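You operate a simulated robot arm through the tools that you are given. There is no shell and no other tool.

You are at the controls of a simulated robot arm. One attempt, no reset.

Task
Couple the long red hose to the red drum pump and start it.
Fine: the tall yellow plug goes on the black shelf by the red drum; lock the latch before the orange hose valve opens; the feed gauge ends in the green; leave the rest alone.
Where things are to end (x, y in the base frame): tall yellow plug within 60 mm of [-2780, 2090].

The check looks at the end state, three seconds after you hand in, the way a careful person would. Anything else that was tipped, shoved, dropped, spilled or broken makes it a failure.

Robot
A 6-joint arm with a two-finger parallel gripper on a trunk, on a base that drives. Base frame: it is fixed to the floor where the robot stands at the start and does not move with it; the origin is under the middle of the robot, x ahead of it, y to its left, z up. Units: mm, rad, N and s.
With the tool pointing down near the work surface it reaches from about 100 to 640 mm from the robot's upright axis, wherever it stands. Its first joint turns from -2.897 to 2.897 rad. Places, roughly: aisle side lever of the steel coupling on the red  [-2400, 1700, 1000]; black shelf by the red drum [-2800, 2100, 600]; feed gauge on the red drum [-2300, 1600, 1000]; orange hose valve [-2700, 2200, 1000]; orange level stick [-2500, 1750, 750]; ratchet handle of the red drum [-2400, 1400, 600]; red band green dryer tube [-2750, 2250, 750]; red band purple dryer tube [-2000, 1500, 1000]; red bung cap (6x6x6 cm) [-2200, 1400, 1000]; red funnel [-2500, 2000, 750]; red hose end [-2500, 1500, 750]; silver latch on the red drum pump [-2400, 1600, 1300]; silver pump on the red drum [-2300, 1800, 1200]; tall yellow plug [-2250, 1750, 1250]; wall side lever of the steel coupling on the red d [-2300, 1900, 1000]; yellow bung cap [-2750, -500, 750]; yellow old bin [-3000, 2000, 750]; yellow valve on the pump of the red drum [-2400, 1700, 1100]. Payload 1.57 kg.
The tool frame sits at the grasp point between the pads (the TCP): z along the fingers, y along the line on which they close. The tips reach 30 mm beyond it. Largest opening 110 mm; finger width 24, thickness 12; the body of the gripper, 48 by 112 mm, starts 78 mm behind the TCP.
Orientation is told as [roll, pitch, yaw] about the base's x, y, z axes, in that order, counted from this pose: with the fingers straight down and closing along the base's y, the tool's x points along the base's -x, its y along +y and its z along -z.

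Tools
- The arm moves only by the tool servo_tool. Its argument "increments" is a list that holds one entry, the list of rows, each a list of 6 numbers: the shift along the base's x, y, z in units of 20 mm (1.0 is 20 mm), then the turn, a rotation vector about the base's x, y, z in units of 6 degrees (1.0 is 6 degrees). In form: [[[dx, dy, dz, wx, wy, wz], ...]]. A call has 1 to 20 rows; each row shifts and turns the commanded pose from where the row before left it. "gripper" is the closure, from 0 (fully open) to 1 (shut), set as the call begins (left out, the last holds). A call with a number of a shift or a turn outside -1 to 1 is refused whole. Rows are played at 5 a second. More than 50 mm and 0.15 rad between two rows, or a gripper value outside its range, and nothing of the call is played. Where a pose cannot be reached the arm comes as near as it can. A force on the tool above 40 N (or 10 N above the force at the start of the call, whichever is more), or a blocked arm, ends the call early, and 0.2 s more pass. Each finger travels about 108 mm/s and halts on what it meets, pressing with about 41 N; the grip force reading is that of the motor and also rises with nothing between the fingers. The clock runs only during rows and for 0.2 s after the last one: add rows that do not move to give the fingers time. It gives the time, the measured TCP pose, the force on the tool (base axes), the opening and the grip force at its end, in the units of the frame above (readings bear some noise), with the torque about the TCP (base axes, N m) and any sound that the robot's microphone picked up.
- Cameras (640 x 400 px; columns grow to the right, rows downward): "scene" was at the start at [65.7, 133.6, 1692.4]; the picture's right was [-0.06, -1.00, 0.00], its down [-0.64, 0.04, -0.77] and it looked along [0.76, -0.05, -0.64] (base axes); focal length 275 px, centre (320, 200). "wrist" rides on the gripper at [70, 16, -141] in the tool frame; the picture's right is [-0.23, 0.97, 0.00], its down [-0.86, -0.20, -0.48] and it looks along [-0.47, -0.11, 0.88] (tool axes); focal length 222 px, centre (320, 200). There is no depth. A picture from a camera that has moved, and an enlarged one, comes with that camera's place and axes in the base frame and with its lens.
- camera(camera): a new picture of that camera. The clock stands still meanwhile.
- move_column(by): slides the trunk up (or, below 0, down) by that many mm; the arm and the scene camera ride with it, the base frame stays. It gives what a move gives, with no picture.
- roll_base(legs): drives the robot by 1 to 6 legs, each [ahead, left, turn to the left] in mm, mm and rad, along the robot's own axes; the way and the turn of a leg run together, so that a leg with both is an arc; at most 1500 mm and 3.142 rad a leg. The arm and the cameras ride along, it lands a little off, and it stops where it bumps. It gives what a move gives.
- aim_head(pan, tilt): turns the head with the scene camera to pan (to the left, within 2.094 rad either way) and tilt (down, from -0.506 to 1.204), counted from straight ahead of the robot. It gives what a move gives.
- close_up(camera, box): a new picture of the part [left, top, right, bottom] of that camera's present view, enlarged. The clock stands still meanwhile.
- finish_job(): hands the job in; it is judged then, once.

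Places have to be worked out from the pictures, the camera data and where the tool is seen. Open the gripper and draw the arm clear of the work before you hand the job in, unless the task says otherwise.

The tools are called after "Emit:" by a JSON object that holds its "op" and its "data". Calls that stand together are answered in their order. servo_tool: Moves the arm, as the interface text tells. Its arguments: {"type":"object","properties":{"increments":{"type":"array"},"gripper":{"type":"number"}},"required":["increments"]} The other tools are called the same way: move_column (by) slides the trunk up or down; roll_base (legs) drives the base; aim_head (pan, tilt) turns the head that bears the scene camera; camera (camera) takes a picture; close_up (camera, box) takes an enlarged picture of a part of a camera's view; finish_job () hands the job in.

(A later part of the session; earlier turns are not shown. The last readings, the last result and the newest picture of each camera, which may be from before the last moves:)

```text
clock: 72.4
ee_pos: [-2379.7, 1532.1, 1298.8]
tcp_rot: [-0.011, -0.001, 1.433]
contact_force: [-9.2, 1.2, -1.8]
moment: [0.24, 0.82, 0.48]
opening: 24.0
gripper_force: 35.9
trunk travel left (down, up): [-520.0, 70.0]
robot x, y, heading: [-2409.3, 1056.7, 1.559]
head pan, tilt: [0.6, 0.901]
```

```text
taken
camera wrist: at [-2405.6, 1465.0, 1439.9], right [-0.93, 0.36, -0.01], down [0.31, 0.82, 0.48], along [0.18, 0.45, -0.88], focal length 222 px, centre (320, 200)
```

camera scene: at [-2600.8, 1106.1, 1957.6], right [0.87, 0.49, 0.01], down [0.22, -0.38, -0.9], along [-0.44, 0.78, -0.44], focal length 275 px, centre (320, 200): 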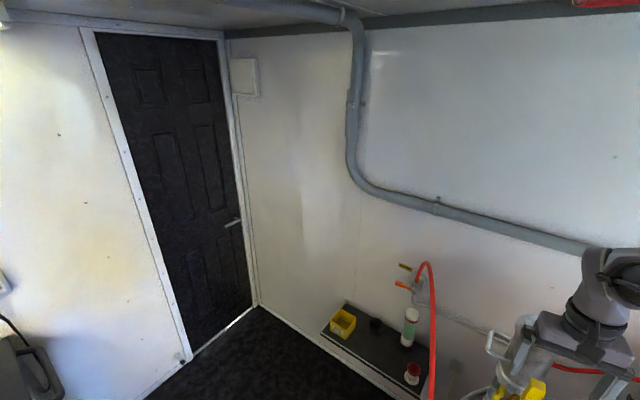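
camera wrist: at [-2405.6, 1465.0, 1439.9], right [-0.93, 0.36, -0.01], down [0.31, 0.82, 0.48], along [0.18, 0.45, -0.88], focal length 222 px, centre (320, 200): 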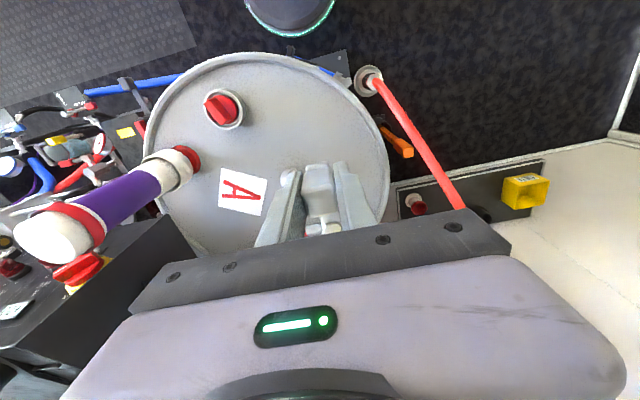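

The handle is gripped at 24 mm wide. I'll try a small 12 degree counter-clockwise swing about the post (handle towards +x) and read the force.

Emit:
{"op": "servo_tool", "data": {"increments": [[[0.128, -0.01, 0, 0, 0, 0.5], [0.128, -0.005, 0, 0, 0, 0.5], [0.128, 0.005, 0, 0, 0, 0.5], [0.128, 0.01, 0, 0, 0, 0.5], [0, 0, 0, 0, 0, 0]]], "gripper": 1}}

```text
clock: 73.6
ee_pos: [-2367.8, 1530.9, 1299.6]
tcp_rot: [-0.01, -0.001, 1.643]
contact_force: [-16.4, -5.6, -5.2]
moment: [-0.45, 0.86, 0.79]
opening: 24.1
gripper_force: 36.0
trunk travel left (down, up): [-520.0, 70.0]
robot x, y, heading: [-2408.5, 1052.4, 1.565]
head pan, tilt: [0.6, 0.901]
```

The tool moved 12 mm with a reaction of about 16 N. I'll look to see whether the latch turned with it.

Emit:
{"op": "close_up", "data": {"camera": "wrist", "box": [240, 120, 420, 250]}}

```text
3.08 times, centred on (330, 185) of wrist
camera zoom: at [-2380.4, 1460.9, 1440.5], right [-0.99, 0.16, -0.01], down [0.13, 0.87, 0.48], along [0.08, 0.47, -0.88], focal length 684 px, centre (289, 246)
```

zoom: 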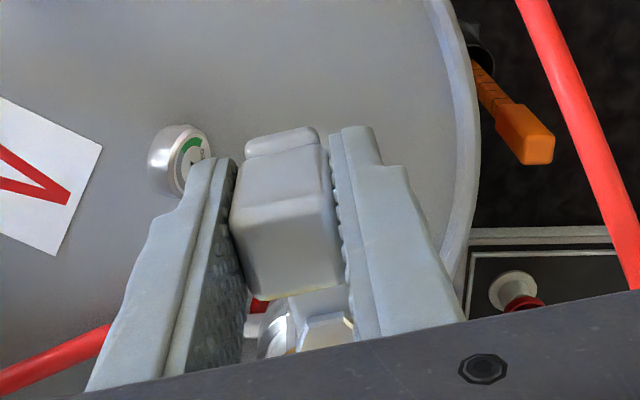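

The handle seems to have turned with the fingers. I'll continue another 18 degrees along the arc and watch the force.

Emit:
{"op": "servo_tool", "data": {"increments": [[[0.128, 0.02, 0, 0, 0, 0.5], [0.128, 0.02, 0, 0, 0, 0.5], [0.123, 0.033, 0, 0, 0, 0.5], [0.123, 0.033, 0, 0, 0, 0.5], [0.12, 0.047, 0, 0, 0, 0.5], [0.12, 0.047, 0, 0, 0, 0.5], [0, 0, 0, 0, 0, 0]]], "gripper": 1}}

Emit:
{"op": "camera", "data": {"camera": "wrist"}}

```text
clock: 75.2
ee_pos: [-2353.0, 1534.1, 1299.4]
tcp_rot: [-0.011, 0.001, 1.958]
contact_force: [-0.2, -21.1, -10.1]
moment: [-0.78, 0.7, 0.43]
opening: 24.0
gripper_force: 36.1
trunk travel left (down, up): [-520.0, 70.0]
robot x, y, heading: [-2408.5, 1053.9, 1.562]
head pan, tilt: [0.6, 0.901]
```

```text
taken
camera wrist: at [-2342.8, 1464.4, 1441.2], right [-0.99, -0.16, -0.01], down [-0.14, 0.87, 0.48], along [-0.06, 0.48, -0.88], focal length 222 px, centre (320, 200)
```

wrist: 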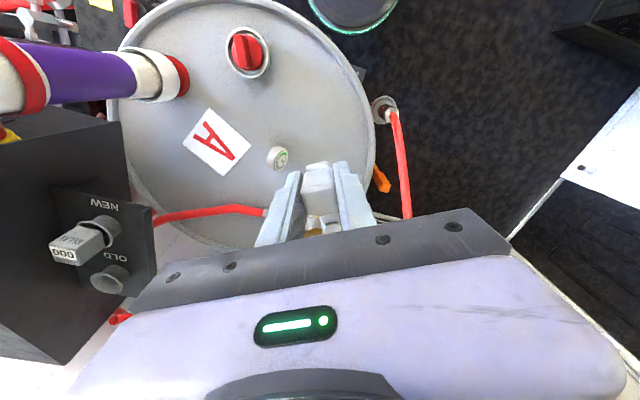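

It swings. The reaction is now mostly outward, about 20 N, so my arc is a little tight. I'll zoom to check, then correct the radius outward.

Emit:
{"op": "close_up", "data": {"camera": "wrist", "box": [250, 130, 400, 245]}}

Emit:
{"op": "camera", "data": {"camera": "scene"}}

```text
3.48 times, centred on (325, 188) of wrist
camera zoom: at [-2342.8, 1464.4, 1441.2], right [-0.99, -0.16, -0.01], down [-0.14, 0.87, 0.48], along [-0.06, 0.48, -0.88], focal length 773 px, centre (303, 244)
```

zoom: 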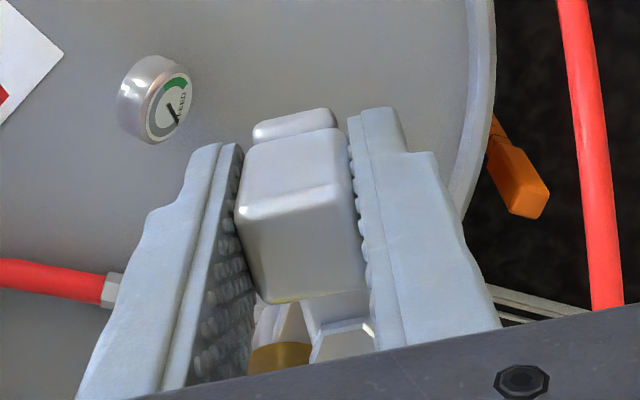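

```text
taken
camera scene: at [-2601.8, 1103.5, 1957.5], right [0.86, 0.51, 0.01], down [0.23, -0.38, -0.9], along [-0.45, 0.77, -0.44], focal length 275 px, centre (320, 200)
```

scene: 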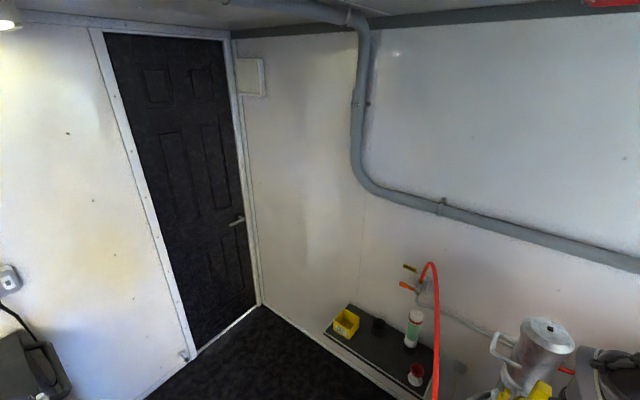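

The latch is turning with the fingers. I'll continue 24 degrees more on a slightly wider arc.

Emit:
{"op": "servo_tool", "data": {"increments": [[[0.17, -0.06, 0, 0, 0, 0.5], [0.16, 0.03, 0, 0, 0, 0.5], [0.13, 0.06, 0, 0, 0, 0.5], [0.13, 0.07, 0, 0, 0, 0.5], [0.12, 0.08, 0, 0, 0, 0.5], [0.12, 0.085, 0, 0, 0, 0.5], [0.11, 0.09, 0, 0, 0, 0.5], [0.11, 0.1, 0, 0, 0, 0.5], [0, 0, 0, 0, 0, 0]]], "gripper": 1}}

Emit:
{"op": "close_up", "data": {"camera": "wrist", "box": [230, 110, 430, 245]}}

```text
clock: 77.2
ee_pos: [-2331.5, 1546.1, 1299.0]
tcp_rot: [-0.012, 0.004, 2.376]
contact_force: [-26.6, 6.2, 2.2]
moment: [-0.57, 0.74, 0.68]
opening: 24.5
gripper_force: 35.9
trunk travel left (down, up): [-520.0, 70.0]
robot x, y, heading: [-2408.8, 1055.1, 1.563]
head pan, tilt: [0.6, 0.901]
```

```text
2.96 times, centred on (330, 178) of wrist
camera zoom: at [-2294.1, 1486.0, 1440.5], right [-0.84, -0.55, -0.01], down [-0.48, 0.73, 0.48], along [-0.25, 0.41, -0.88], focal length 658 px, centre (290, 267)
```

zoom: 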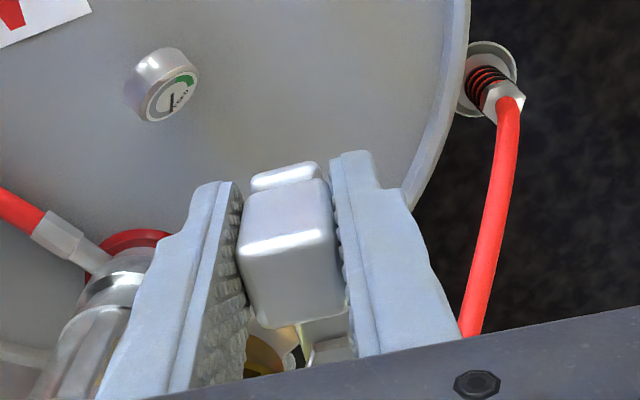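

The latch has swung about 54 degrees. The pull is now inward, so the true radius is about 52 mm. I'll continue towards roughly 84 degrees on that radius, stopping if it meets its end.

Emit:
{"op": "servo_tool", "data": {"increments": [[[-0.045, 0.115, 0, 0, 0, 0.5], [0.025, 0.155, 0, 0, 0, 0.5], [0.08, 0.115, 0, 0, 0, 0.5], [0.07, 0.115, 0, 0, 0, 0.5], [0.065, 0.12, 0, 0, 0, 0.5], [0.055, 0.12, 0, 0, 0, 0.5], [0.055, 0.125, 0, 0, 0, 0.5], [0.045, 0.13, 0, 0, 0, 0.5], [0.04, 0.13, 0, 0, 0, 0.5], [0.03, 0.135, 0, 0, 0, 0.5], [0, 0, 0, 0, 0, 0]]], "gripper": 1}}

Emit:
{"op": "camera", "data": {"camera": "wrist"}}

```text
clock: 79.1
ee_pos: [-2327.8, 1559.5, 1299.2]
tcp_rot: [0.0, 0.005, 2.785]
contact_force: [-4.5, -17.6, 5.6]
moment: [-0.81, -0.13, -0.73]
opening: 25.8
gripper_force: 37.3
trunk travel left (down, up): [-520.0, 70.0]
robot x, y, heading: [-2410.4, 1055.4, 1.562]
head pan, tilt: [0.6, 0.901]
stopped in row 9: the force on the tool passed its limit at 42 N (the readings are from after the stop); the commanded pose is now the measured one
```

```text
taken
camera wrist: at [-2268.1, 1521.3, 1440.4], right [-0.55, -0.83, 0.0], down [-0.73, 0.49, 0.47], along [-0.39, 0.26, -0.88], focal length 222 px, centre (320, 200)
```

wrist: 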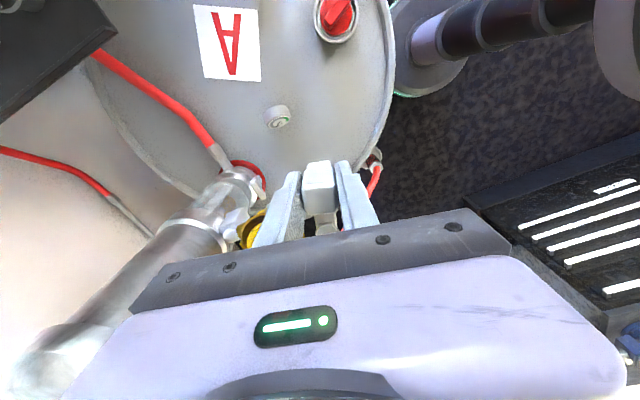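

The latch met resistance after about 75 degrees, likely its end stop. I'll open the fingers, lift straight up and inspect.

Emit:
{"op": "servo_tool", "data": {"increments": [[[0, 0, 0, 0, 0, 0], [0, 0, 0, 0, 0, 0], [0, 0, 0, 0, 0, 0]]], "gripper": 0.45}}

Emit:
{"op": "servo_tool", "data": {"increments": [[[0, 0, 1, 0, 0, 0], [0, 0, 1, 0, 0, 0], [0, 0, 1, 0, 0, 0], [0, 0, 1, 0, 0, 0], [0, 0, 1, 0, 0, 0], [0, 0, 1, 0, 0, 0], [0, 0, 1, 0, 0, 0], [0, 0, 0, 0, 0, 0]]], "gripper": 0.45}}

Emit:
{"op": "camera", "data": {"camera": "wrist"}}

```text
clock: 79.9
ee_pos: [-2327.3, 1563.9, 1299.1]
tcp_rot: [-0.003, 0.005, 2.789]
contact_force: [0.0, -0.2, 0.2]
moment: [0.01, -0.01, -0.01]
opening: 60.2
gripper_force: 0.0
trunk travel left (down, up): [-520.0, 70.0]
robot x, y, heading: [-2404.8, 1054.7, 1.564]
head pan, tilt: [0.6, 0.901]
```

```text
clock: 81.7
ee_pos: [-2327.3, 1563.6, 1439.0]
tcp_rot: [-0.003, 0.005, 2.789]
contact_force: [-1.0, -0.5, 0.4]
moment: [0.0, 0.01, -0.02]
opening: 60.2
gripper_force: 0.1
trunk travel left (down, up): [-520.0, 70.0]
robot x, y, heading: [-2408.8, 1052.3, 1.567]
head pan, tilt: [0.6, 0.901]
```

```text
taken
camera wrist: at [-2267.5, 1523.6, 1580.7], right [-0.55, -0.84, -0.01], down [-0.74, 0.48, 0.47], along [-0.39, 0.26, -0.88], focal length 222 px, centre (320, 200)
```

wrist: 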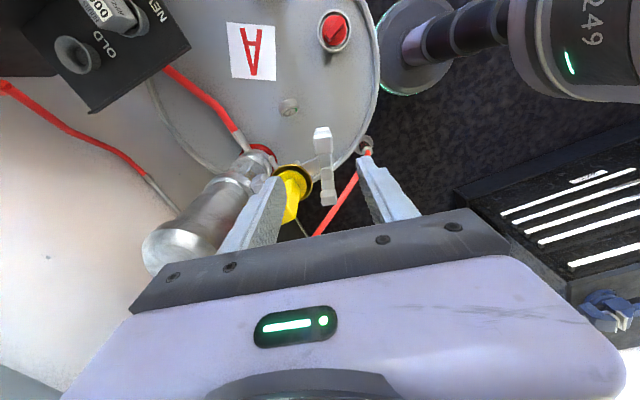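

The latch arm now lies across, clear of the plug by the look of it. I'll zoom to confirm.

Emit:
{"op": "close_up", "data": {"camera": "wrist", "box": [260, 110, 360, 220]}}

```text
3.64 times, centred on (310, 165) of wrist
camera zoom: at [-2267.5, 1523.6, 1580.7], right [-0.55, -0.84, -0.01], down [-0.74, 0.48, 0.47], along [-0.39, 0.26, -0.88], focal length 808 px, centre (356, 327)
```

zoom: 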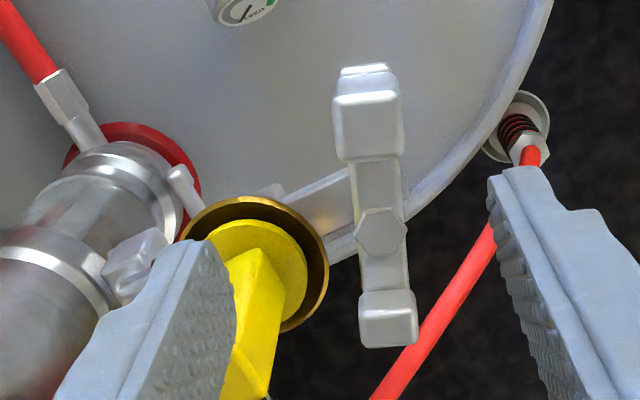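

The claw is well clear of the plug. I'll turn the tool back to the pump's line (yaw 1.43) and move over the plug at (-2364, 1644), staying at z 1440.

Emit:
{"op": "servo_tool", "data": {"increments": [[[-0.143, 0.31, 0, 0, 0, -1], [-0.143, 0.31, 0, 0, 0, -1], [-0.143, 0.31, 0, 0, 0, -1], [-0.143, 0.31, 0, 0, 0, -1], [-0.143, 0.31, 0, 0, 0, -1], [-0.143, 0.31, 0, 0, 0, -1], [-0.143, 0.31, 0, 0, 0, -1], [-0.143, 0.31, 0, 0, 0, -1], [-0.143, 0.31, 0, 0, 0, -1], [-0.143, 0.31, 0, 0, 0, -1], [-0.143, 0.31, 0, 0, 0, -1], [-0.143, 0.31, 0, 0, 0, -1], [-0.143, 0.31, 0, 0, 0, -0.95], [0, 0, 0, 0, 0, 0]]], "gripper": 0.45}}

Emit:
{"op": "camera", "data": {"camera": "wrist"}}

Emit:
{"op": "close_up", "data": {"camera": "wrist", "box": [250, 110, 390, 240]}}

```text
clock: 84.7
ee_pos: [-2364.4, 1643.7, 1438.8]
tcp_rot: [-0.004, -0.001, 1.43]
contact_force: [1.2, -0.2, 1.2]
moment: [0.0, -0.01, 0.01]
opening: 60.6
gripper_force: 0.1
trunk travel left (down, up): [-520.0, 70.0]
robot x, y, heading: [-2407.0, 1053.2, 1.559]
head pan, tilt: [0.6, 0.901]
```

```text
taken
camera wrist: at [-2390.5, 1577.7, 1580.9], right [-0.93, 0.36, 0.0], down [0.32, 0.82, 0.48], along [0.17, 0.45, -0.88], focal length 222 px, centre (320, 200)
```

wrist: 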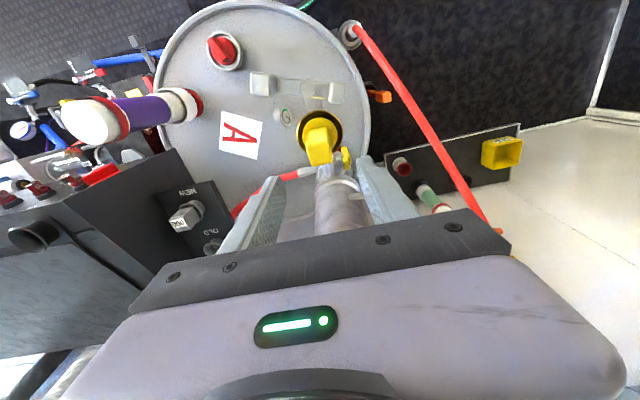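

```text
3.08 times, centred on (320, 175) of wrist
camera zoom: at [-2390.5, 1577.7, 1580.9], right [-0.93, 0.36, 0.0], down [0.32, 0.82, 0.48], along [0.17, 0.45, -0.88], focal length 684 px, centre (320, 277)
```

zoom: 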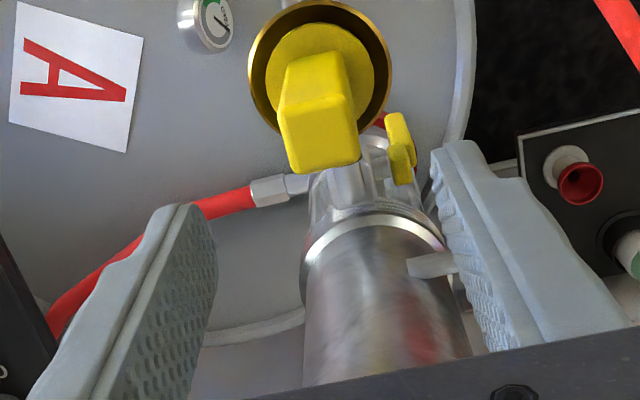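

The plug's top centre is at about (-2366, 1644), within 2 mm of the tool. I'll lower to z 1320 around its block.

Emit:
{"op": "servo_tool", "data": {"increments": [[[-0.08, 0, -1, 0, 0, 0], [0, 0, -1, 0, 0, 0], [0, 0, -1, 0, 0, 0], [0, 0, -1, 0, 0, 0], [0, 0, -1, 0, 0, 0], [0, 0, -1, 0, 0, 0], [0, 0, 0, 0, 0, 0]]], "gripper": 0.45}}

Emit:
{"op": "close_up", "data": {"camera": "wrist", "box": [250, 110, 390, 240]}}

```text
clock: 86.3
ee_pos: [-2365.0, 1645.6, 1317.8]
tcp_rot: [-0.001, 0.001, 1.433]
contact_force: [-0.2, 0.0, -0.6]
moment: [0.02, 0.01, -0.03]
opening: 60.3
gripper_force: 0.1
trunk travel left (down, up): [-520.0, 70.0]
robot x, y, heading: [-2408.4, 1053.7, 1.561]
head pan, tilt: [0.6, 0.901]
```

```text
3.08 times, centred on (320, 175) of wrist
camera zoom: at [-2390.7, 1578.7, 1459.0], right [-0.93, 0.36, 0.0], down [0.32, 0.82, 0.48], along [0.17, 0.45, -0.88], focal length 684 px, centre (320, 277)
```

zoom: 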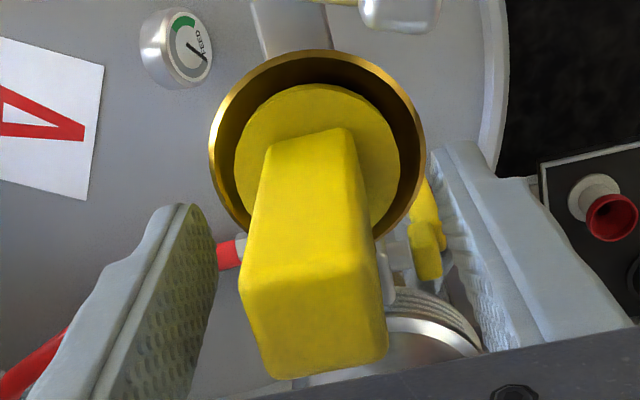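

The block stands centred between the pads. I'll close on it and hold.

Emit:
{"op": "servo_tool", "data": {"increments": [[[0, 0, 0, 0, 0, 0], [0, 0, 0, 0, 0, 0], [0, 0, 0, 0, 0, 0], [0, 0, 0, 0, 0, 0]]], "gripper": 1}}

```text
clock: 87.3
ee_pos: [-2366.2, 1645.6, 1318.4]
tcp_rot: [-0.001, -0.002, 1.434]
contact_force: [-0.4, -0.4, -0.6]
moment: [-0.02, -0.01, 0.0]
opening: 25.4
gripper_force: 37.1
trunk travel left (down, up): [-520.0, 70.0]
robot x, y, heading: [-2406.0, 1053.2, 1.563]
head pan, tilt: [0.6, 0.901]
```

The plug is gripped at 25 mm with no side load. I'll lift straight up 100 mm slowly and watch the force.

Emit:
{"op": "servo_tool", "data": {"increments": [[[0, 0, 0.5, 0, 0, 0], [0, 0, 0.5, 0, 0, 0], [0, 0, 0.5, 0, 0, 0], [0, 0, 0.5, 0, 0, 0], [0, 0, 0.75, 0, 0, 0], [0, 0, 0.75, 0, 0, 0], [0, 0, 0.75, 0, 0, 0], [0, 0, 0.75, 0, 0, 0], [0, 0, 0, 0, 0, 0]]], "gripper": 1}}

Emit:
{"op": "camera", "data": {"camera": "wrist"}}

Emit:
{"op": "close_up", "data": {"camera": "wrist", "box": [250, 80, 390, 240]}}

```text
clock: 89.3
ee_pos: [-2364.8, 1644.1, 1419.2]
tcp_rot: [0.0, -0.001, 1.432]
contact_force: [-0.8, -0.6, -0.4]
moment: [0.0, -0.01, 0.03]
opening: 25.3
gripper_force: 36.9
trunk travel left (down, up): [-520.0, 70.0]
robot x, y, heading: [-2409.4, 1053.9, 1.563]
head pan, tilt: [0.6, 0.901]
```

```text
taken
camera wrist: at [-2390.1, 1577.4, 1560.2], right [-0.93, 0.36, 0.0], down [0.31, 0.82, 0.48], along [0.17, 0.45, -0.88], focal length 222 px, centre (320, 200)
```

wrist: 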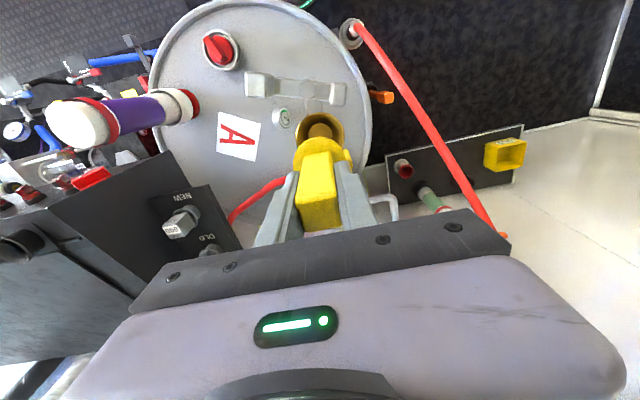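

```text
2.50 times, centred on (320, 160) of wrist
camera zoom: at [-2390.1, 1577.4, 1560.2], right [-0.93, 0.36, 0.0], down [0.31, 0.82, 0.48], along [0.17, 0.45, -0.88], focal length 555 px, centre (320, 300)
```

zoom: 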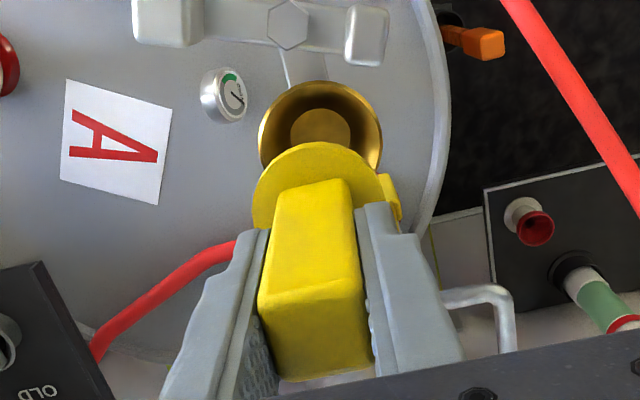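

The plug is free and held, and the brass cup is open below it. I'll lift a little more and draw the arm back towards me, away from the pump, before driving.

Emit:
{"op": "servo_tool", "data": {"increments": [[[0, -0.3, 1, 0, 0, 0], [-0.2, -1, 0, 0, 0, 0], [-0.4, -1, 0, 0, 0, 0], [-0.4, -1, 0, 0, 0, 0], [-0.4, -1, 0, 0, 0, 0], [-0.4, -1, 0, 0, 0, 0], [-0.4, -1, 0, 0, 0, 0], [-0.4, -1, 0, 0, 0, 0], [-0.4, -1, 0, 0, 0, 0], [-0.4, -1, 0, 0, 0, 0], [-0.4, -1, 0, 0, 0, 0], [-0.4, -1, 0, 0, 0, 0], [-0.4, -1, 0, 0, 0, 0], [0, 0, 0, 0, 0, 0]]], "gripper": 1}}

```text
clock: 92.3
ee_pos: [-2455.8, 1396.5, 1436.9]
tcp_rot: [-0.002, -0.002, 1.434]
contact_force: [0.0, 0.1, 0.1]
moment: [0.02, 0.0, -0.01]
opening: 25.2
gripper_force: 36.2
trunk travel left (down, up): [-520.0, 70.0]
robot x, y, heading: [-2406.9, 1057.1, 1.565]
head pan, tilt: [0.6, 0.901]
```

The arm is drawn in with the plug. I'll back off 100 mm and shift left to about x -2905 over clear floor.

Emit:
{"op": "roll_base", "data": {"legs": [[-110, 0, 0], [0, 495, 0]]}}

Emit:
{"op": "aim_head", "data": {"pan": 0.0, "tilt": 0.5}}

Emit:
{"op": "camera", "data": {"camera": "scene"}}

Emit:
{"op": "camera", "data": {"camera": "wrist"}}

```text
clock: 96.0
ee_pos: [-2954.2, 1302.0, 1434.7]
tcp_rot: [0.005, 0.006, 1.424]
contact_force: [-0.1, 0.7, -0.2]
moment: [-0.03, 0.0, 0.03]
opening: 25.1
gripper_force: 36.8
trunk travel left (down, up): [-520.0, 70.0]
robot x, y, heading: [-2920.1, 949.2, 1.552]
head pan, tilt: [0.6, 0.901]
```

```text
clock: 97.0
ee_pos: [-2959.2, 1298.1, 1436.7]
tcp_rot: [0.003, 0.004, 1.424]
contact_force: [0.3, 0.3, 0.5]
moment: [0.01, -0.02, 0.01]
opening: 25.2
gripper_force: 36.9
trunk travel left (down, up): [-520.0, 70.0]
robot x, y, heading: [-2920.8, 954.2, 1.552]
head pan, tilt: [0.0, 0.499]
```

```text
taken
camera scene: at [-3058.5, 1023.5, 1959.1], right [1.0, 0.01, 0.0], down [0.0, -0.44, -0.9], along [-0.01, 0.9, -0.44], focal length 275 px, centre (320, 200)
```

scene: 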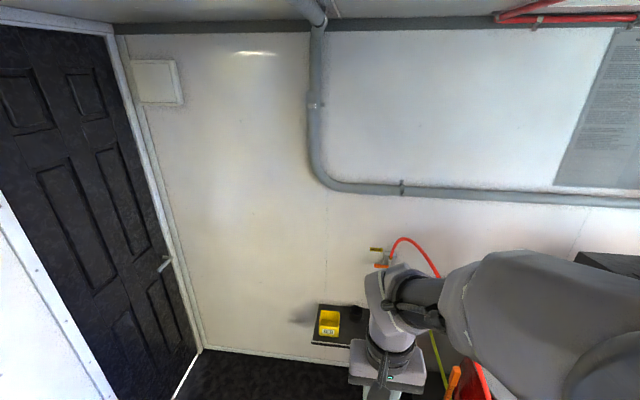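

```text
taken
camera wrist: at [-2984.8, 1232.4, 1577.9], right [-0.93, 0.37, 0.0], down [0.32, 0.82, 0.48], along [0.17, 0.44, -0.88], focal length 222 px, centre (320, 200)
```

wrist: 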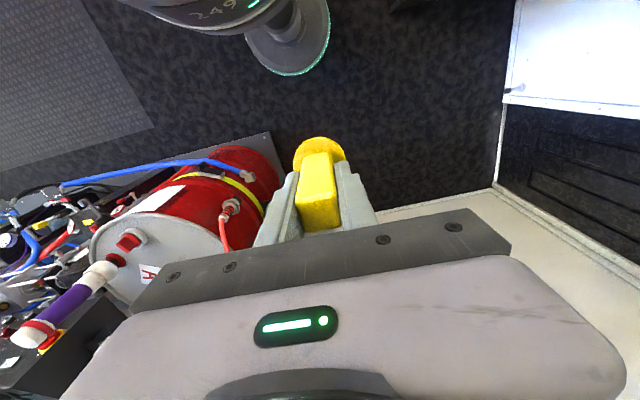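

The camera axes check out against the bin label, at (329, 331) as predicted. With clear floor below the tool, I'll lower the trunk by 400 mm.

Emit:
{"op": "move_column", "data": {"by": -400}}

```text
clock: 100.9
ee_pos: [-2960.6, 1298.9, 1035.9]
tcp_rot: [0.001, 0.003, 1.425]
contact_force: [0.3, -0.3, -0.7]
moment: [-0.04, -0.01, 0.03]
opening: 25.4
gripper_force: 36.1
trunk travel left (down, up): [-120.0, 470.0]
robot x, y, heading: [-2916.4, 952.5, 1.555]
head pan, tilt: [0.0, 0.499]
```

Clear. I'll lower another 110 mm and then drive ahead towards the shelf once that is confirmed.

Emit:
{"op": "move_column", "data": {"by": -110}}

Emit:
{"op": "aim_head", "data": {"pan": 0.0, "tilt": 0.7}}

Emit:
{"op": "camera", "data": {"camera": "scene"}}

```text
clock: 102.3
ee_pos: [-2961.5, 1298.4, 924.6]
tcp_rot: [0.001, 0.005, 1.424]
contact_force: [-0.2, -0.4, -1.7]
moment: [-0.02, 0.0, -0.02]
opening: 25.2
gripper_force: 36.5
trunk travel left (down, up): [-10.0, 580.0]
robot x, y, heading: [-2915.4, 954.0, 1.554]
head pan, tilt: [0.0, 0.499]
```

```text
clock: 103.0
ee_pos: [-2960.9, 1299.9, 925.6]
tcp_rot: [0.002, 0.004, 1.425]
contact_force: [-0.3, -0.3, -0.1]
moment: [-0.01, 0.02, 0.03]
opening: 25.1
gripper_force: 36.5
trunk travel left (down, up): [-10.0, 580.0]
robot x, y, heading: [-2920.7, 952.5, 1.554]
head pan, tilt: [0.0, 0.7]
```

```text
taken
camera scene: at [-3057.9, 1018.4, 1427.3], right [1.0, -0.02, 0.0], down [-0.01, -0.64, -0.77], along [0.01, 0.77, -0.64], focal length 275 px, centre (320, 200)
```

scene: 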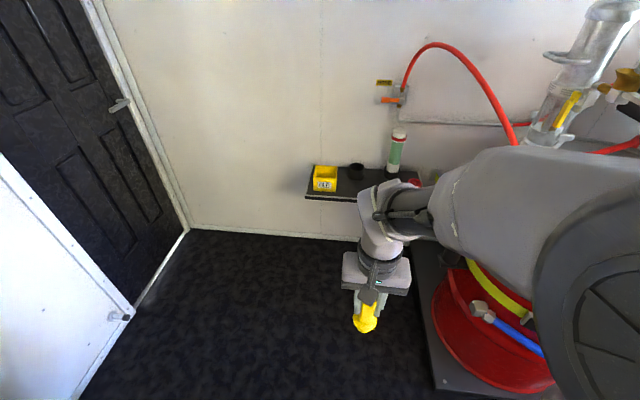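

Let me zoom on the held plug to see its underside before approaching the shelf.

Emit:
{"op": "close_up", "data": {"camera": "scene", "box": [330, 240, 420, 350]}}

Emit:
{"op": "roll_base", "data": {"legs": [[580, 10, 0]]}}

Emit:
{"op": "camera", "data": {"camera": "scene"}}

Emit:
{"op": "camera", "data": {"camera": "wrist"}}

```text
3.64 times, centred on (375, 295) of scene
camera zoom: at [-3057.9, 1018.4, 1427.3], right [1.0, -0.02, 0.0], down [-0.01, -0.64, -0.77], along [0.01, 0.77, -0.64], focal length 1002 px, centre (120, -146)
```

zoom: 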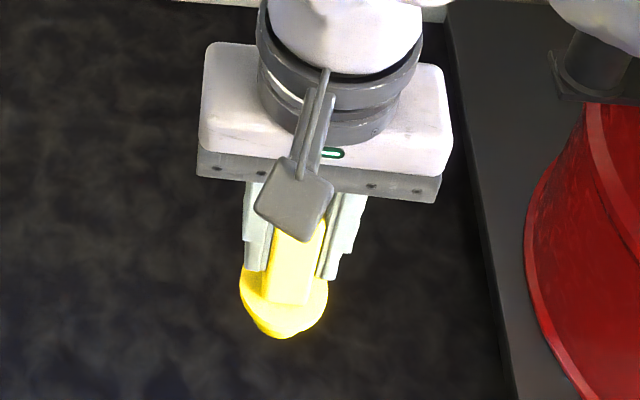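

```text
clock: 106.4
ee_pos: [-2955.5, 1890.0, 924.9]
tcp_rot: [0.002, 0.002, 1.416]
contact_force: [-1.2, -0.4, -0.7]
moment: [-0.04, 0.02, 0.01]
opening: 25.2
gripper_force: 36.6
trunk travel left (down, up): [-10.0, 580.0]
robot x, y, heading: [-2918.3, 1544.1, 1.548]
head pan, tilt: [0.0, 0.7]
```

```text
taken
camera scene: at [-3055.6, 1610.3, 1427.2], right [1.0, -0.02, 0.0], down [-0.02, -0.64, -0.76], along [0.02, 0.76, -0.64], focal length 275 px, centre (320, 200)
```

scene: 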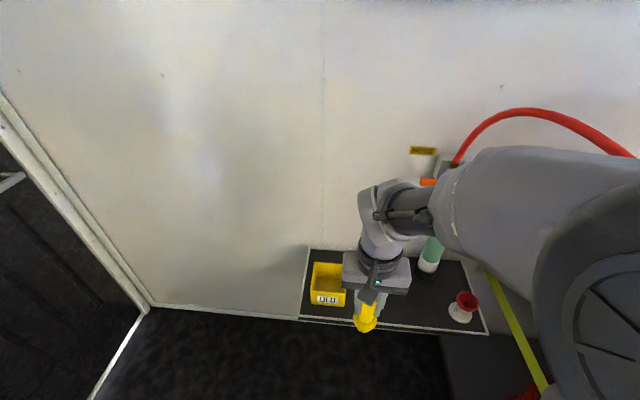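

```text
taken
camera wrist: at [-2981.5, 1825.0, 1067.4], right [-0.93, 0.38, 0.0], down [0.33, 0.82, 0.48], along [0.18, 0.44, -0.88], focal length 222 px, centre (320, 200)
```

wrist: 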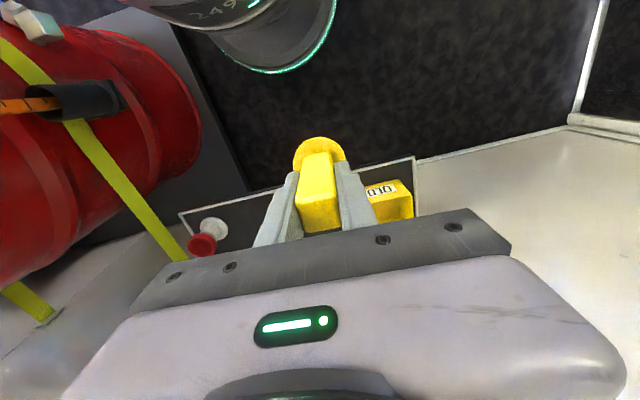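

I'm at (-2918, 1544), and the target spot (-2780, 2090) is free between the bin, sockets and funnel. I'll carry the plug over it at the present height.

Emit:
{"op": "servo_tool", "data": {"increments": [[[0.875, 1, 0, 0, 0, 0], [0.875, 1, 0, 0, 0, 0], [0.875, 1, 0, 0, 0, 0], [0.875, 1, 0, 0, 0, 0], [0.875, 1, 0, 0, 0, 0], [0.875, 1, 0, 0, 0, 0], [0.875, 1, 0, 0, 0, 0], [0.875, 1, 0, 0, 0, 0], [0.875, 1, 0, 0, 0, 0], [0.875, 1, 0, 0, 0, 0], [0, 0, 0, 0, 0, 0]]], "gripper": 1}}

Emit:
{"op": "camera", "data": {"camera": "scene"}}

Emit:
{"op": "camera", "data": {"camera": "wrist"}}

```text
clock: 108.8
ee_pos: [-2780.2, 2089.1, 926.0]
tcp_rot: [0.001, 0.004, 1.415]
contact_force: [0.7, -0.3, -0.3]
moment: [0.01, 0.0, 0.01]
opening: 25.3
gripper_force: 36.6
trunk travel left (down, up): [-10.0, 580.0]
robot x, y, heading: [-2918.5, 1542.6, 1.545]
head pan, tilt: [0.0, 0.7]
```

```text
taken
camera scene: at [-3055.4, 1610.3, 1427.2], right [1.0, -0.02, 0.0], down [-0.02, -0.64, -0.76], along [0.02, 0.76, -0.64], focal length 275 px, centre (320, 200)
```

scene: 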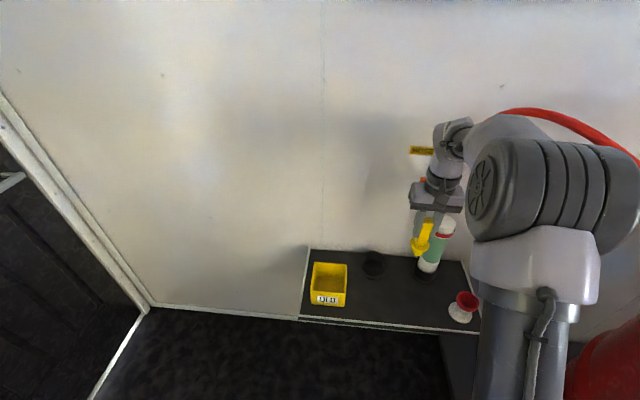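

```text
taken
camera wrist: at [-2806.4, 2023.6, 1067.7], right [-0.93, 0.37, 0.0], down [0.33, 0.82, 0.47], along [0.18, 0.44, -0.88], focal length 222 px, centre (320, 200)
```

wrist: 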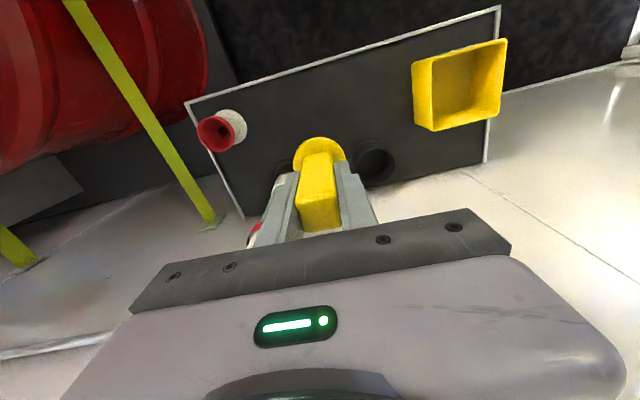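

The green tube stands fairly near on the right, so I'll place the plug slightly left and forward at about (-2798, 2080), still well within 60 mm. I'll lower to z 766 first and look.

Emit:
{"op": "servo_tool", "data": {"increments": [[[-0.9, -0.45, 0, 0, 0, 0], [0, 0, -1, 0, 0, 0], [0, 0, -1, 0, 0, 0], [0, 0, -1, 0, 0, 0], [0, 0, -1, 0, 0, 0], [0, 0, -1, 0, 0, 0], [0, 0, -1, 0, 0, 0], [0, 0, -1, 0, 0, 0], [0, 0, -1, 0, 0, 0], [0, 0, 0, 0, 0, 0]]], "gripper": 1}}

Emit:
{"op": "camera", "data": {"camera": "scene"}}

Emit:
{"op": "close_up", "data": {"camera": "scene", "box": [360, 200, 480, 340]}}

Emit:
{"op": "camera", "data": {"camera": "wrist"}}

```text
clock: 111.0
ee_pos: [-2797.3, 2081.9, 765.6]
tcp_rot: [0.002, 0.004, 1.416]
contact_force: [0.0, 0.3, -1.5]
moment: [0.02, -0.01, 0.02]
opening: 25.5
gripper_force: 36.5
trunk travel left (down, up): [-10.0, 580.0]
robot x, y, heading: [-2914.6, 1540.7, 1.545]
head pan, tilt: [0.0, 0.7]
```

```text
taken
camera scene: at [-3055.5, 1610.2, 1427.2], right [1.0, -0.02, 0.0], down [-0.02, -0.64, -0.76], along [0.02, 0.76, -0.64], focal length 275 px, centre (320, 200)
```

scene: 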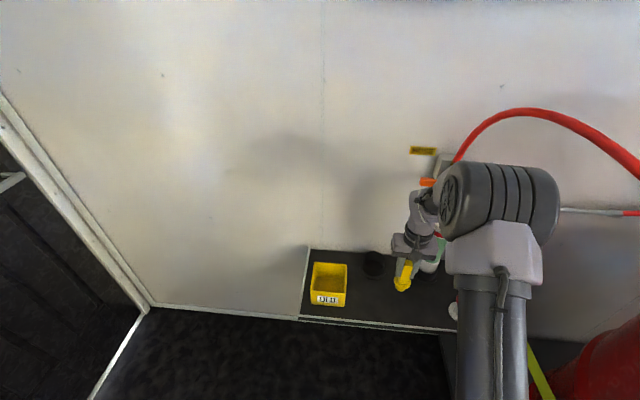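

```text
2.86 times, centred on (420, 270) of scene
camera zoom: at [-3055.5, 1610.2, 1427.2], right [1.0, -0.02, 0.0], down [-0.02, -0.64, -0.76], along [0.02, 0.76, -0.64], focal length 787 px, centre (34, 0)
```

zoom: 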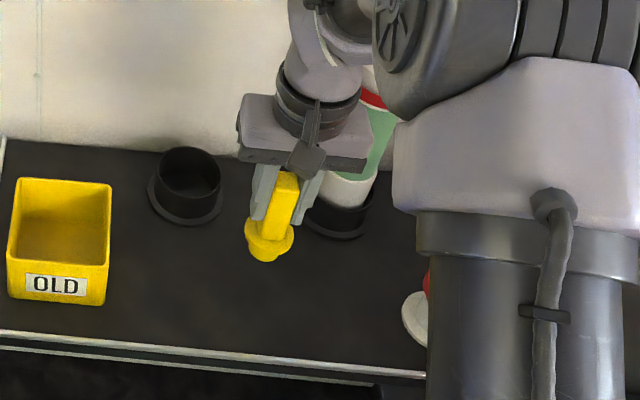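

```text
taken
camera wrist: at [-2823.9, 2016.0, 907.3], right [-0.93, 0.38, 0.0], down [0.33, 0.82, 0.48], along [0.18, 0.44, -0.88], focal length 222 px, centre (320, 200)
```

wrist: 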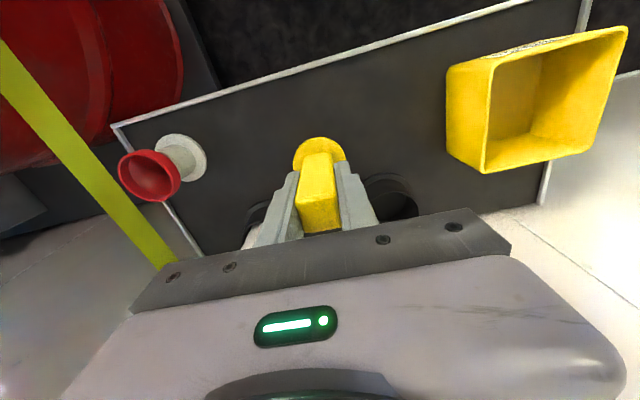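

The plug has a short stub under its flange, so contact should come near TCP z 685. I'll lower to 706, then go in 4 mm steps.

Emit:
{"op": "servo_tool", "data": {"increments": [[[0, 0, -1, 0, 0, 0], [0, 0, -1, 0, 0, 0], [0, 0, -1, 0, 0, 0], [0, 0, 0, 0, 0, 0]]], "gripper": 1}}

Emit:
{"op": "servo_tool", "data": {"increments": [[[0, 0, -0.2, 0, 0, 0], [0, 0, -0.2, 0, 0, 0], [0, 0, 0, 0, 0, 0]]], "gripper": 1}}

```text
clock: 112.0
ee_pos: [-2799.1, 2080.8, 704.8]
tcp_rot: [0.001, 0.003, 1.416]
contact_force: [0.0, -0.1, -0.5]
moment: [0.04, 0.04, -0.02]
opening: 25.2
gripper_force: 36.7
trunk travel left (down, up): [-10.0, 580.0]
robot x, y, heading: [-2918.6, 1542.7, 1.541]
head pan, tilt: [0.0, 0.7]
```

```text
clock: 112.8
ee_pos: [-2799.5, 2082.0, 698.4]
tcp_rot: [0.003, 0.005, 1.417]
contact_force: [-0.2, 0.5, 0.2]
moment: [0.0, 0.0, -0.02]
opening: 25.4
gripper_force: 36.7
trunk travel left (down, up): [-10.0, 580.0]
robot x, y, heading: [-2917.6, 1542.2, 1.548]
head pan, tilt: [0.0, 0.7]
```

No contact yet at z 698. I'll look at the gap to the shelf.

Emit:
{"op": "close_up", "data": {"camera": "scene", "box": [370, 240, 440, 320]}}

Emit:
{"op": "servo_tool", "data": {"increments": [[[0, 0, -0.2, 0, 0, 0], [0, 0, -0.2, 0, 0, 0], [0, 0, 0, 0, 0, 0]]], "gripper": 1}}

```text
5.00 times, centred on (405, 280) of scene
camera zoom: at [-3055.5, 1610.2, 1427.2], right [1.0, -0.02, 0.0], down [-0.02, -0.64, -0.76], along [0.02, 0.76, -0.64], focal length 1377 px, centre (-105, -200)
```

zoom: 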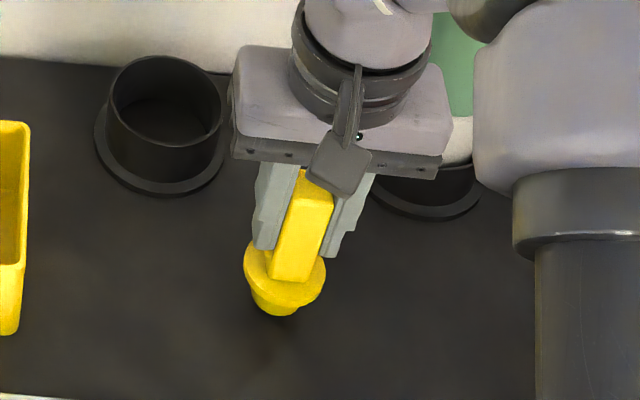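

```text
clock: 113.6
ee_pos: [-2798.9, 2081.0, 691.3]
tcp_rot: [0.001, 0.002, 1.415]
contact_force: [0.3, -0.6, 5.3]
moment: [0.04, 0.06, -0.04]
opening: 25.2
gripper_force: 36.5
trunk travel left (down, up): [-10.0, 580.0]
robot x, y, heading: [-2918.9, 1543.3, 1.546]
head pan, tilt: [0.0, 0.7]
```

Contact: 5 N upward at z 691, so the plug stands on the shelf. I'll open the fingers partway and let it settle.

Emit:
{"op": "servo_tool", "data": {"increments": [[[0, 0, 0, 0, 0, 0], [0, 0, 0, 0, 0, 0], [0, 0, 0, 0, 0, 0]]], "gripper": 0.5}}

Emit:
{"op": "close_up", "data": {"camera": "scene", "box": [370, 240, 440, 320]}}

Emit:
{"op": "close_up", "data": {"camera": "wrist", "box": [230, 100, 410, 245]}}

```text
clock: 114.4
ee_pos: [-2798.1, 2081.7, 690.9]
tcp_rot: [0.001, 0.004, 1.415]
contact_force: [0.0, -0.2, 0.1]
moment: [0.03, 0.0, -0.03]
opening: 55.4
gripper_force: 0.0
trunk travel left (down, up): [-10.0, 580.0]
robot x, y, heading: [-2918.0, 1544.3, 1.552]
head pan, tilt: [0.0, 0.7]
```

```text
5.00 times, centred on (405, 280) of scene
camera zoom: at [-3055.5, 1610.1, 1427.2], right [1.0, -0.02, 0.0], down [-0.02, -0.64, -0.76], along [0.02, 0.76, -0.64], focal length 1377 px, centre (-105, -200)
```

zoom: 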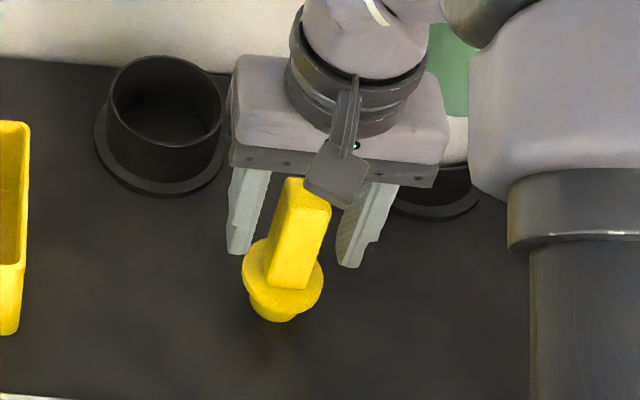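

```text
2.76 times, centred on (320, 172) of wrist
camera zoom: at [-2824.3, 2016.0, 832.1], right [-0.93, 0.38, 0.0], down [0.33, 0.82, 0.48], along [0.18, 0.44, -0.88], focal length 613 px, centre (320, 276)
```

zoom: 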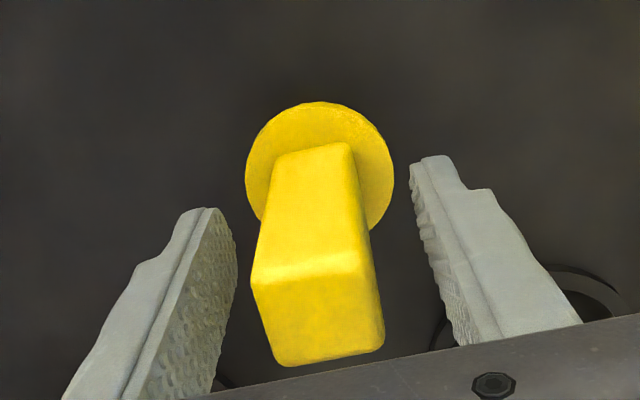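

The plug stands upright on its own. I'll lift straight up to z 930 and verify.

Emit:
{"op": "servo_tool", "data": {"increments": [[[0, 0, 0.5, 0, 0, 0], [0, 0, 1, 0, 0, 0], [0, 0, 1, 0, 0, 0], [0, 0, 1, 0, 0, 0], [0, 0, 1, 0, 0, 0], [0, 0, 1, 0, 0, 0], [0, 0, 1, 0, 0, 0], [0, 0, 1, 0, 0, 0], [0, 0, 1, 0, 0, 0], [0, 0, 1, 0, 0, 0], [0, 0, 1, 0, 0, 0], [0, 0, 1, 0, 0, 0], [0, 0, 0.5, 0, 0, 0], [0, 0, 0, 0, 0, 0]]], "gripper": 0.5}}

Emit:
{"op": "camera", "data": {"camera": "scene"}}

Emit:
{"op": "camera", "data": {"camera": "wrist"}}

```text
clock: 117.4
ee_pos: [-2798.3, 2082.0, 929.9]
tcp_rot: [0.0, 0.004, 1.417]
contact_force: [0.3, 0.1, -0.6]
moment: [0.0, 0.03, 0.02]
opening: 55.2
gripper_force: 0.0
trunk travel left (down, up): [-10.0, 580.0]
robot x, y, heading: [-2918.6, 1544.4, 1.546]
head pan, tilt: [0.0, 0.7]
```

```text
taken
camera scene: at [-3055.6, 1610.1, 1427.2], right [1.0, -0.02, 0.0], down [-0.02, -0.64, -0.76], along [0.02, 0.76, -0.64], focal length 275 px, centre (320, 200)
```

scene: 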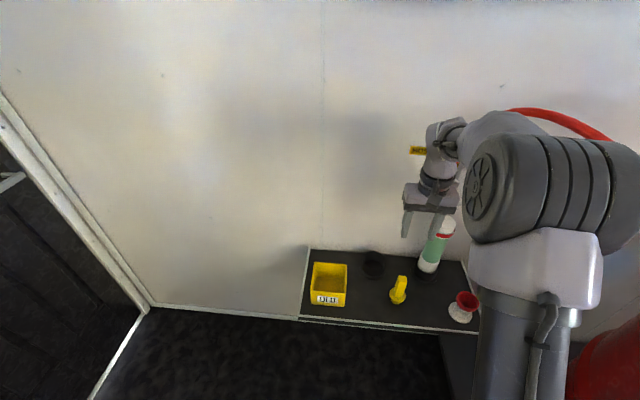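

```text
taken
camera wrist: at [-2824.0, 2016.9, 1071.4], right [-0.93, 0.38, 0.0], down [0.33, 0.82, 0.48], along [0.18, 0.44, -0.88], focal length 222 px, centre (320, 200)
```

wrist: 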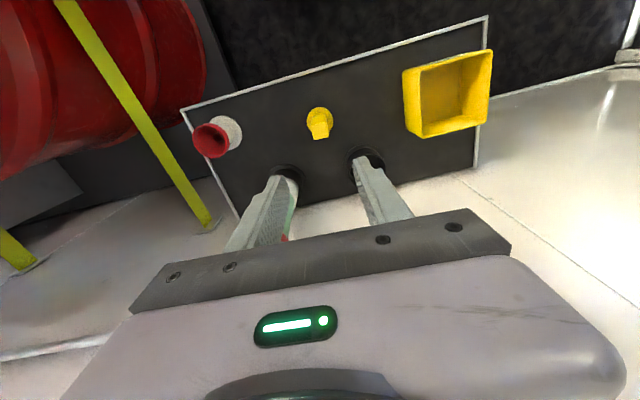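

The plug stands at about (-2792, 2077), roughly 18 mm from the target, and nothing else moved. Now I'll draw the arm back out of the shelf area.

Emit:
{"op": "servo_tool", "data": {"increments": [[[-0.5, -1, 0.3, 0, 0, 0], [-0.7, -1, 0.3, 0, 0, 0], [-0.7, -1, 0.3, 0, 0, 0], [-0.7, -1, 0.3, 0, 0, 0], [-0.7, -1, 0.3, 0, 0, 0], [-0.7, -1, 0, 0, 0, 0], [-0.7, -1, 0, 0, 0, 0], [-0.7, -1, 0, 0, 0, 0], [-0.7, -1, 0, 0, 0, 0], [-0.5, -1, 0, 0, 0, 0], [-0.5, -1, 0, 0, 0, 0], [0, -1, 0, 0, 0, 0], [0, 0, 0, 0, 0, 0]]], "gripper": 0.5}}

Emit:
{"op": "close_up", "data": {"camera": "scene", "box": [370, 70, 560, 340]}}

```text
clock: 120.2
ee_pos: [-2939.5, 1841.9, 959.6]
tcp_rot: [0.002, 0.005, 1.416]
contact_force: [0.4, 0.3, 0.2]
moment: [0.03, -0.02, 0.04]
opening: 55.0
gripper_force: 0.0
trunk travel left (down, up): [-10.0, 580.0]
robot x, y, heading: [-2919.7, 1541.7, 1.544]
head pan, tilt: [0.0, 0.7]
```

```text
1.48 times, centred on (465, 205) of scene
camera zoom: at [-3054.6, 1610.4, 1428.3], right [1.0, -0.04, 0.0], down [-0.02, -0.63, -0.77], along [0.03, 0.77, -0.63], focal length 408 px, centre (105, 193)
```

zoom: 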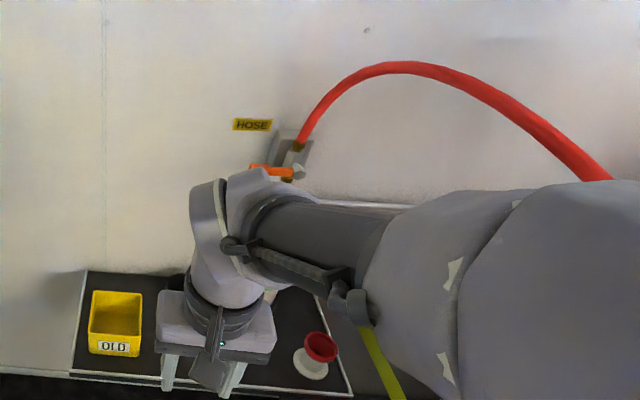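

The arm is clear of the shelf and the hose. I'll back the base off 290 mm and confirm that before turning.

Emit:
{"op": "roll_base", "data": {"legs": [[-290, 0, 0]]}}

```text
clock: 122.2
ee_pos: [-2947.0, 1551.3, 961.4]
tcp_rot: [0.002, 0.005, 1.412]
contact_force: [0.8, 0.4, -0.8]
moment: [0.01, -0.01, 0.02]
opening: 55.2
gripper_force: 0.0
trunk travel left (down, up): [-10.0, 580.0]
robot x, y, heading: [-2924.6, 1250.7, 1.547]
head pan, tilt: [0.0, 0.7]
```

Clear. I'll turn right to heading about 0.53, which brings the tool to about (-2679, 1425), still 170 mm short of the hose end.

Emit:
{"op": "roll_base", "data": {"legs": [[0, 0, -1.017]]}}

Emit:
{"op": "aim_head", "data": {"pan": 0.0, "tilt": 0.6}}

Emit:
{"op": "camera", "data": {"camera": "scene"}}

Emit:
{"op": "camera", "data": {"camera": "wrist"}}

```text
clock: 125.2
ee_pos: [-2679.8, 1424.4, 960.2]
tcp_rot: [0.002, 0.003, 0.387]
contact_force: [-1.1, 1.4, 0.9]
moment: [0.03, -0.04, 0.0]
opening: 54.9
gripper_force: 0.1
trunk travel left (down, up): [-10.0, 580.0]
robot x, y, heading: [-2923.2, 1254.2, 0.521]
head pan, tilt: [0.0, 0.7]
```

```text
clock: 125.8
ee_pos: [-2681.0, 1424.8, 960.2]
tcp_rot: [0.003, 0.004, 0.386]
contact_force: [-0.4, -1.0, 1.4]
moment: [0.0, 0.02, -0.04]
opening: 54.9
gripper_force: 0.1
trunk travel left (down, up): [-10.0, 580.0]
robot x, y, heading: [-2925.4, 1252.8, 0.514]
head pan, tilt: [0.0, 0.6]
```

```text
taken
camera scene: at [-2934.7, 1406.9, 1435.8], right [0.5, -0.87, 0.0], down [-0.49, -0.28, -0.82], along [0.72, 0.41, -0.57], focal length 275 px, centre (320, 200)
```

scene: 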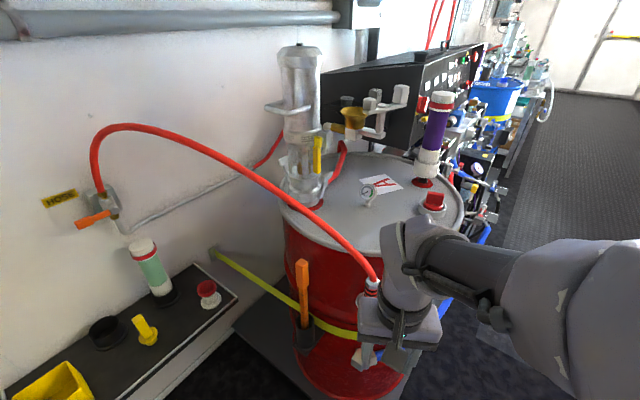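

```text
taken
camera wrist: at [-2750.1, 1414.4, 1101.8], right [-0.16, 0.99, 0.0], down [0.87, 0.14, 0.48], along [0.47, 0.08, -0.88], focal length 222 px, centre (320, 200)
```

wrist: 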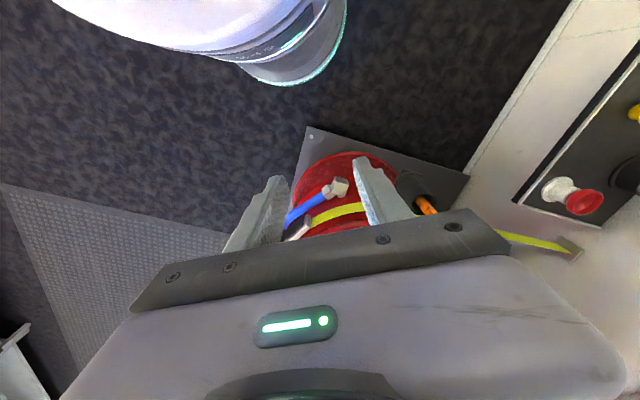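

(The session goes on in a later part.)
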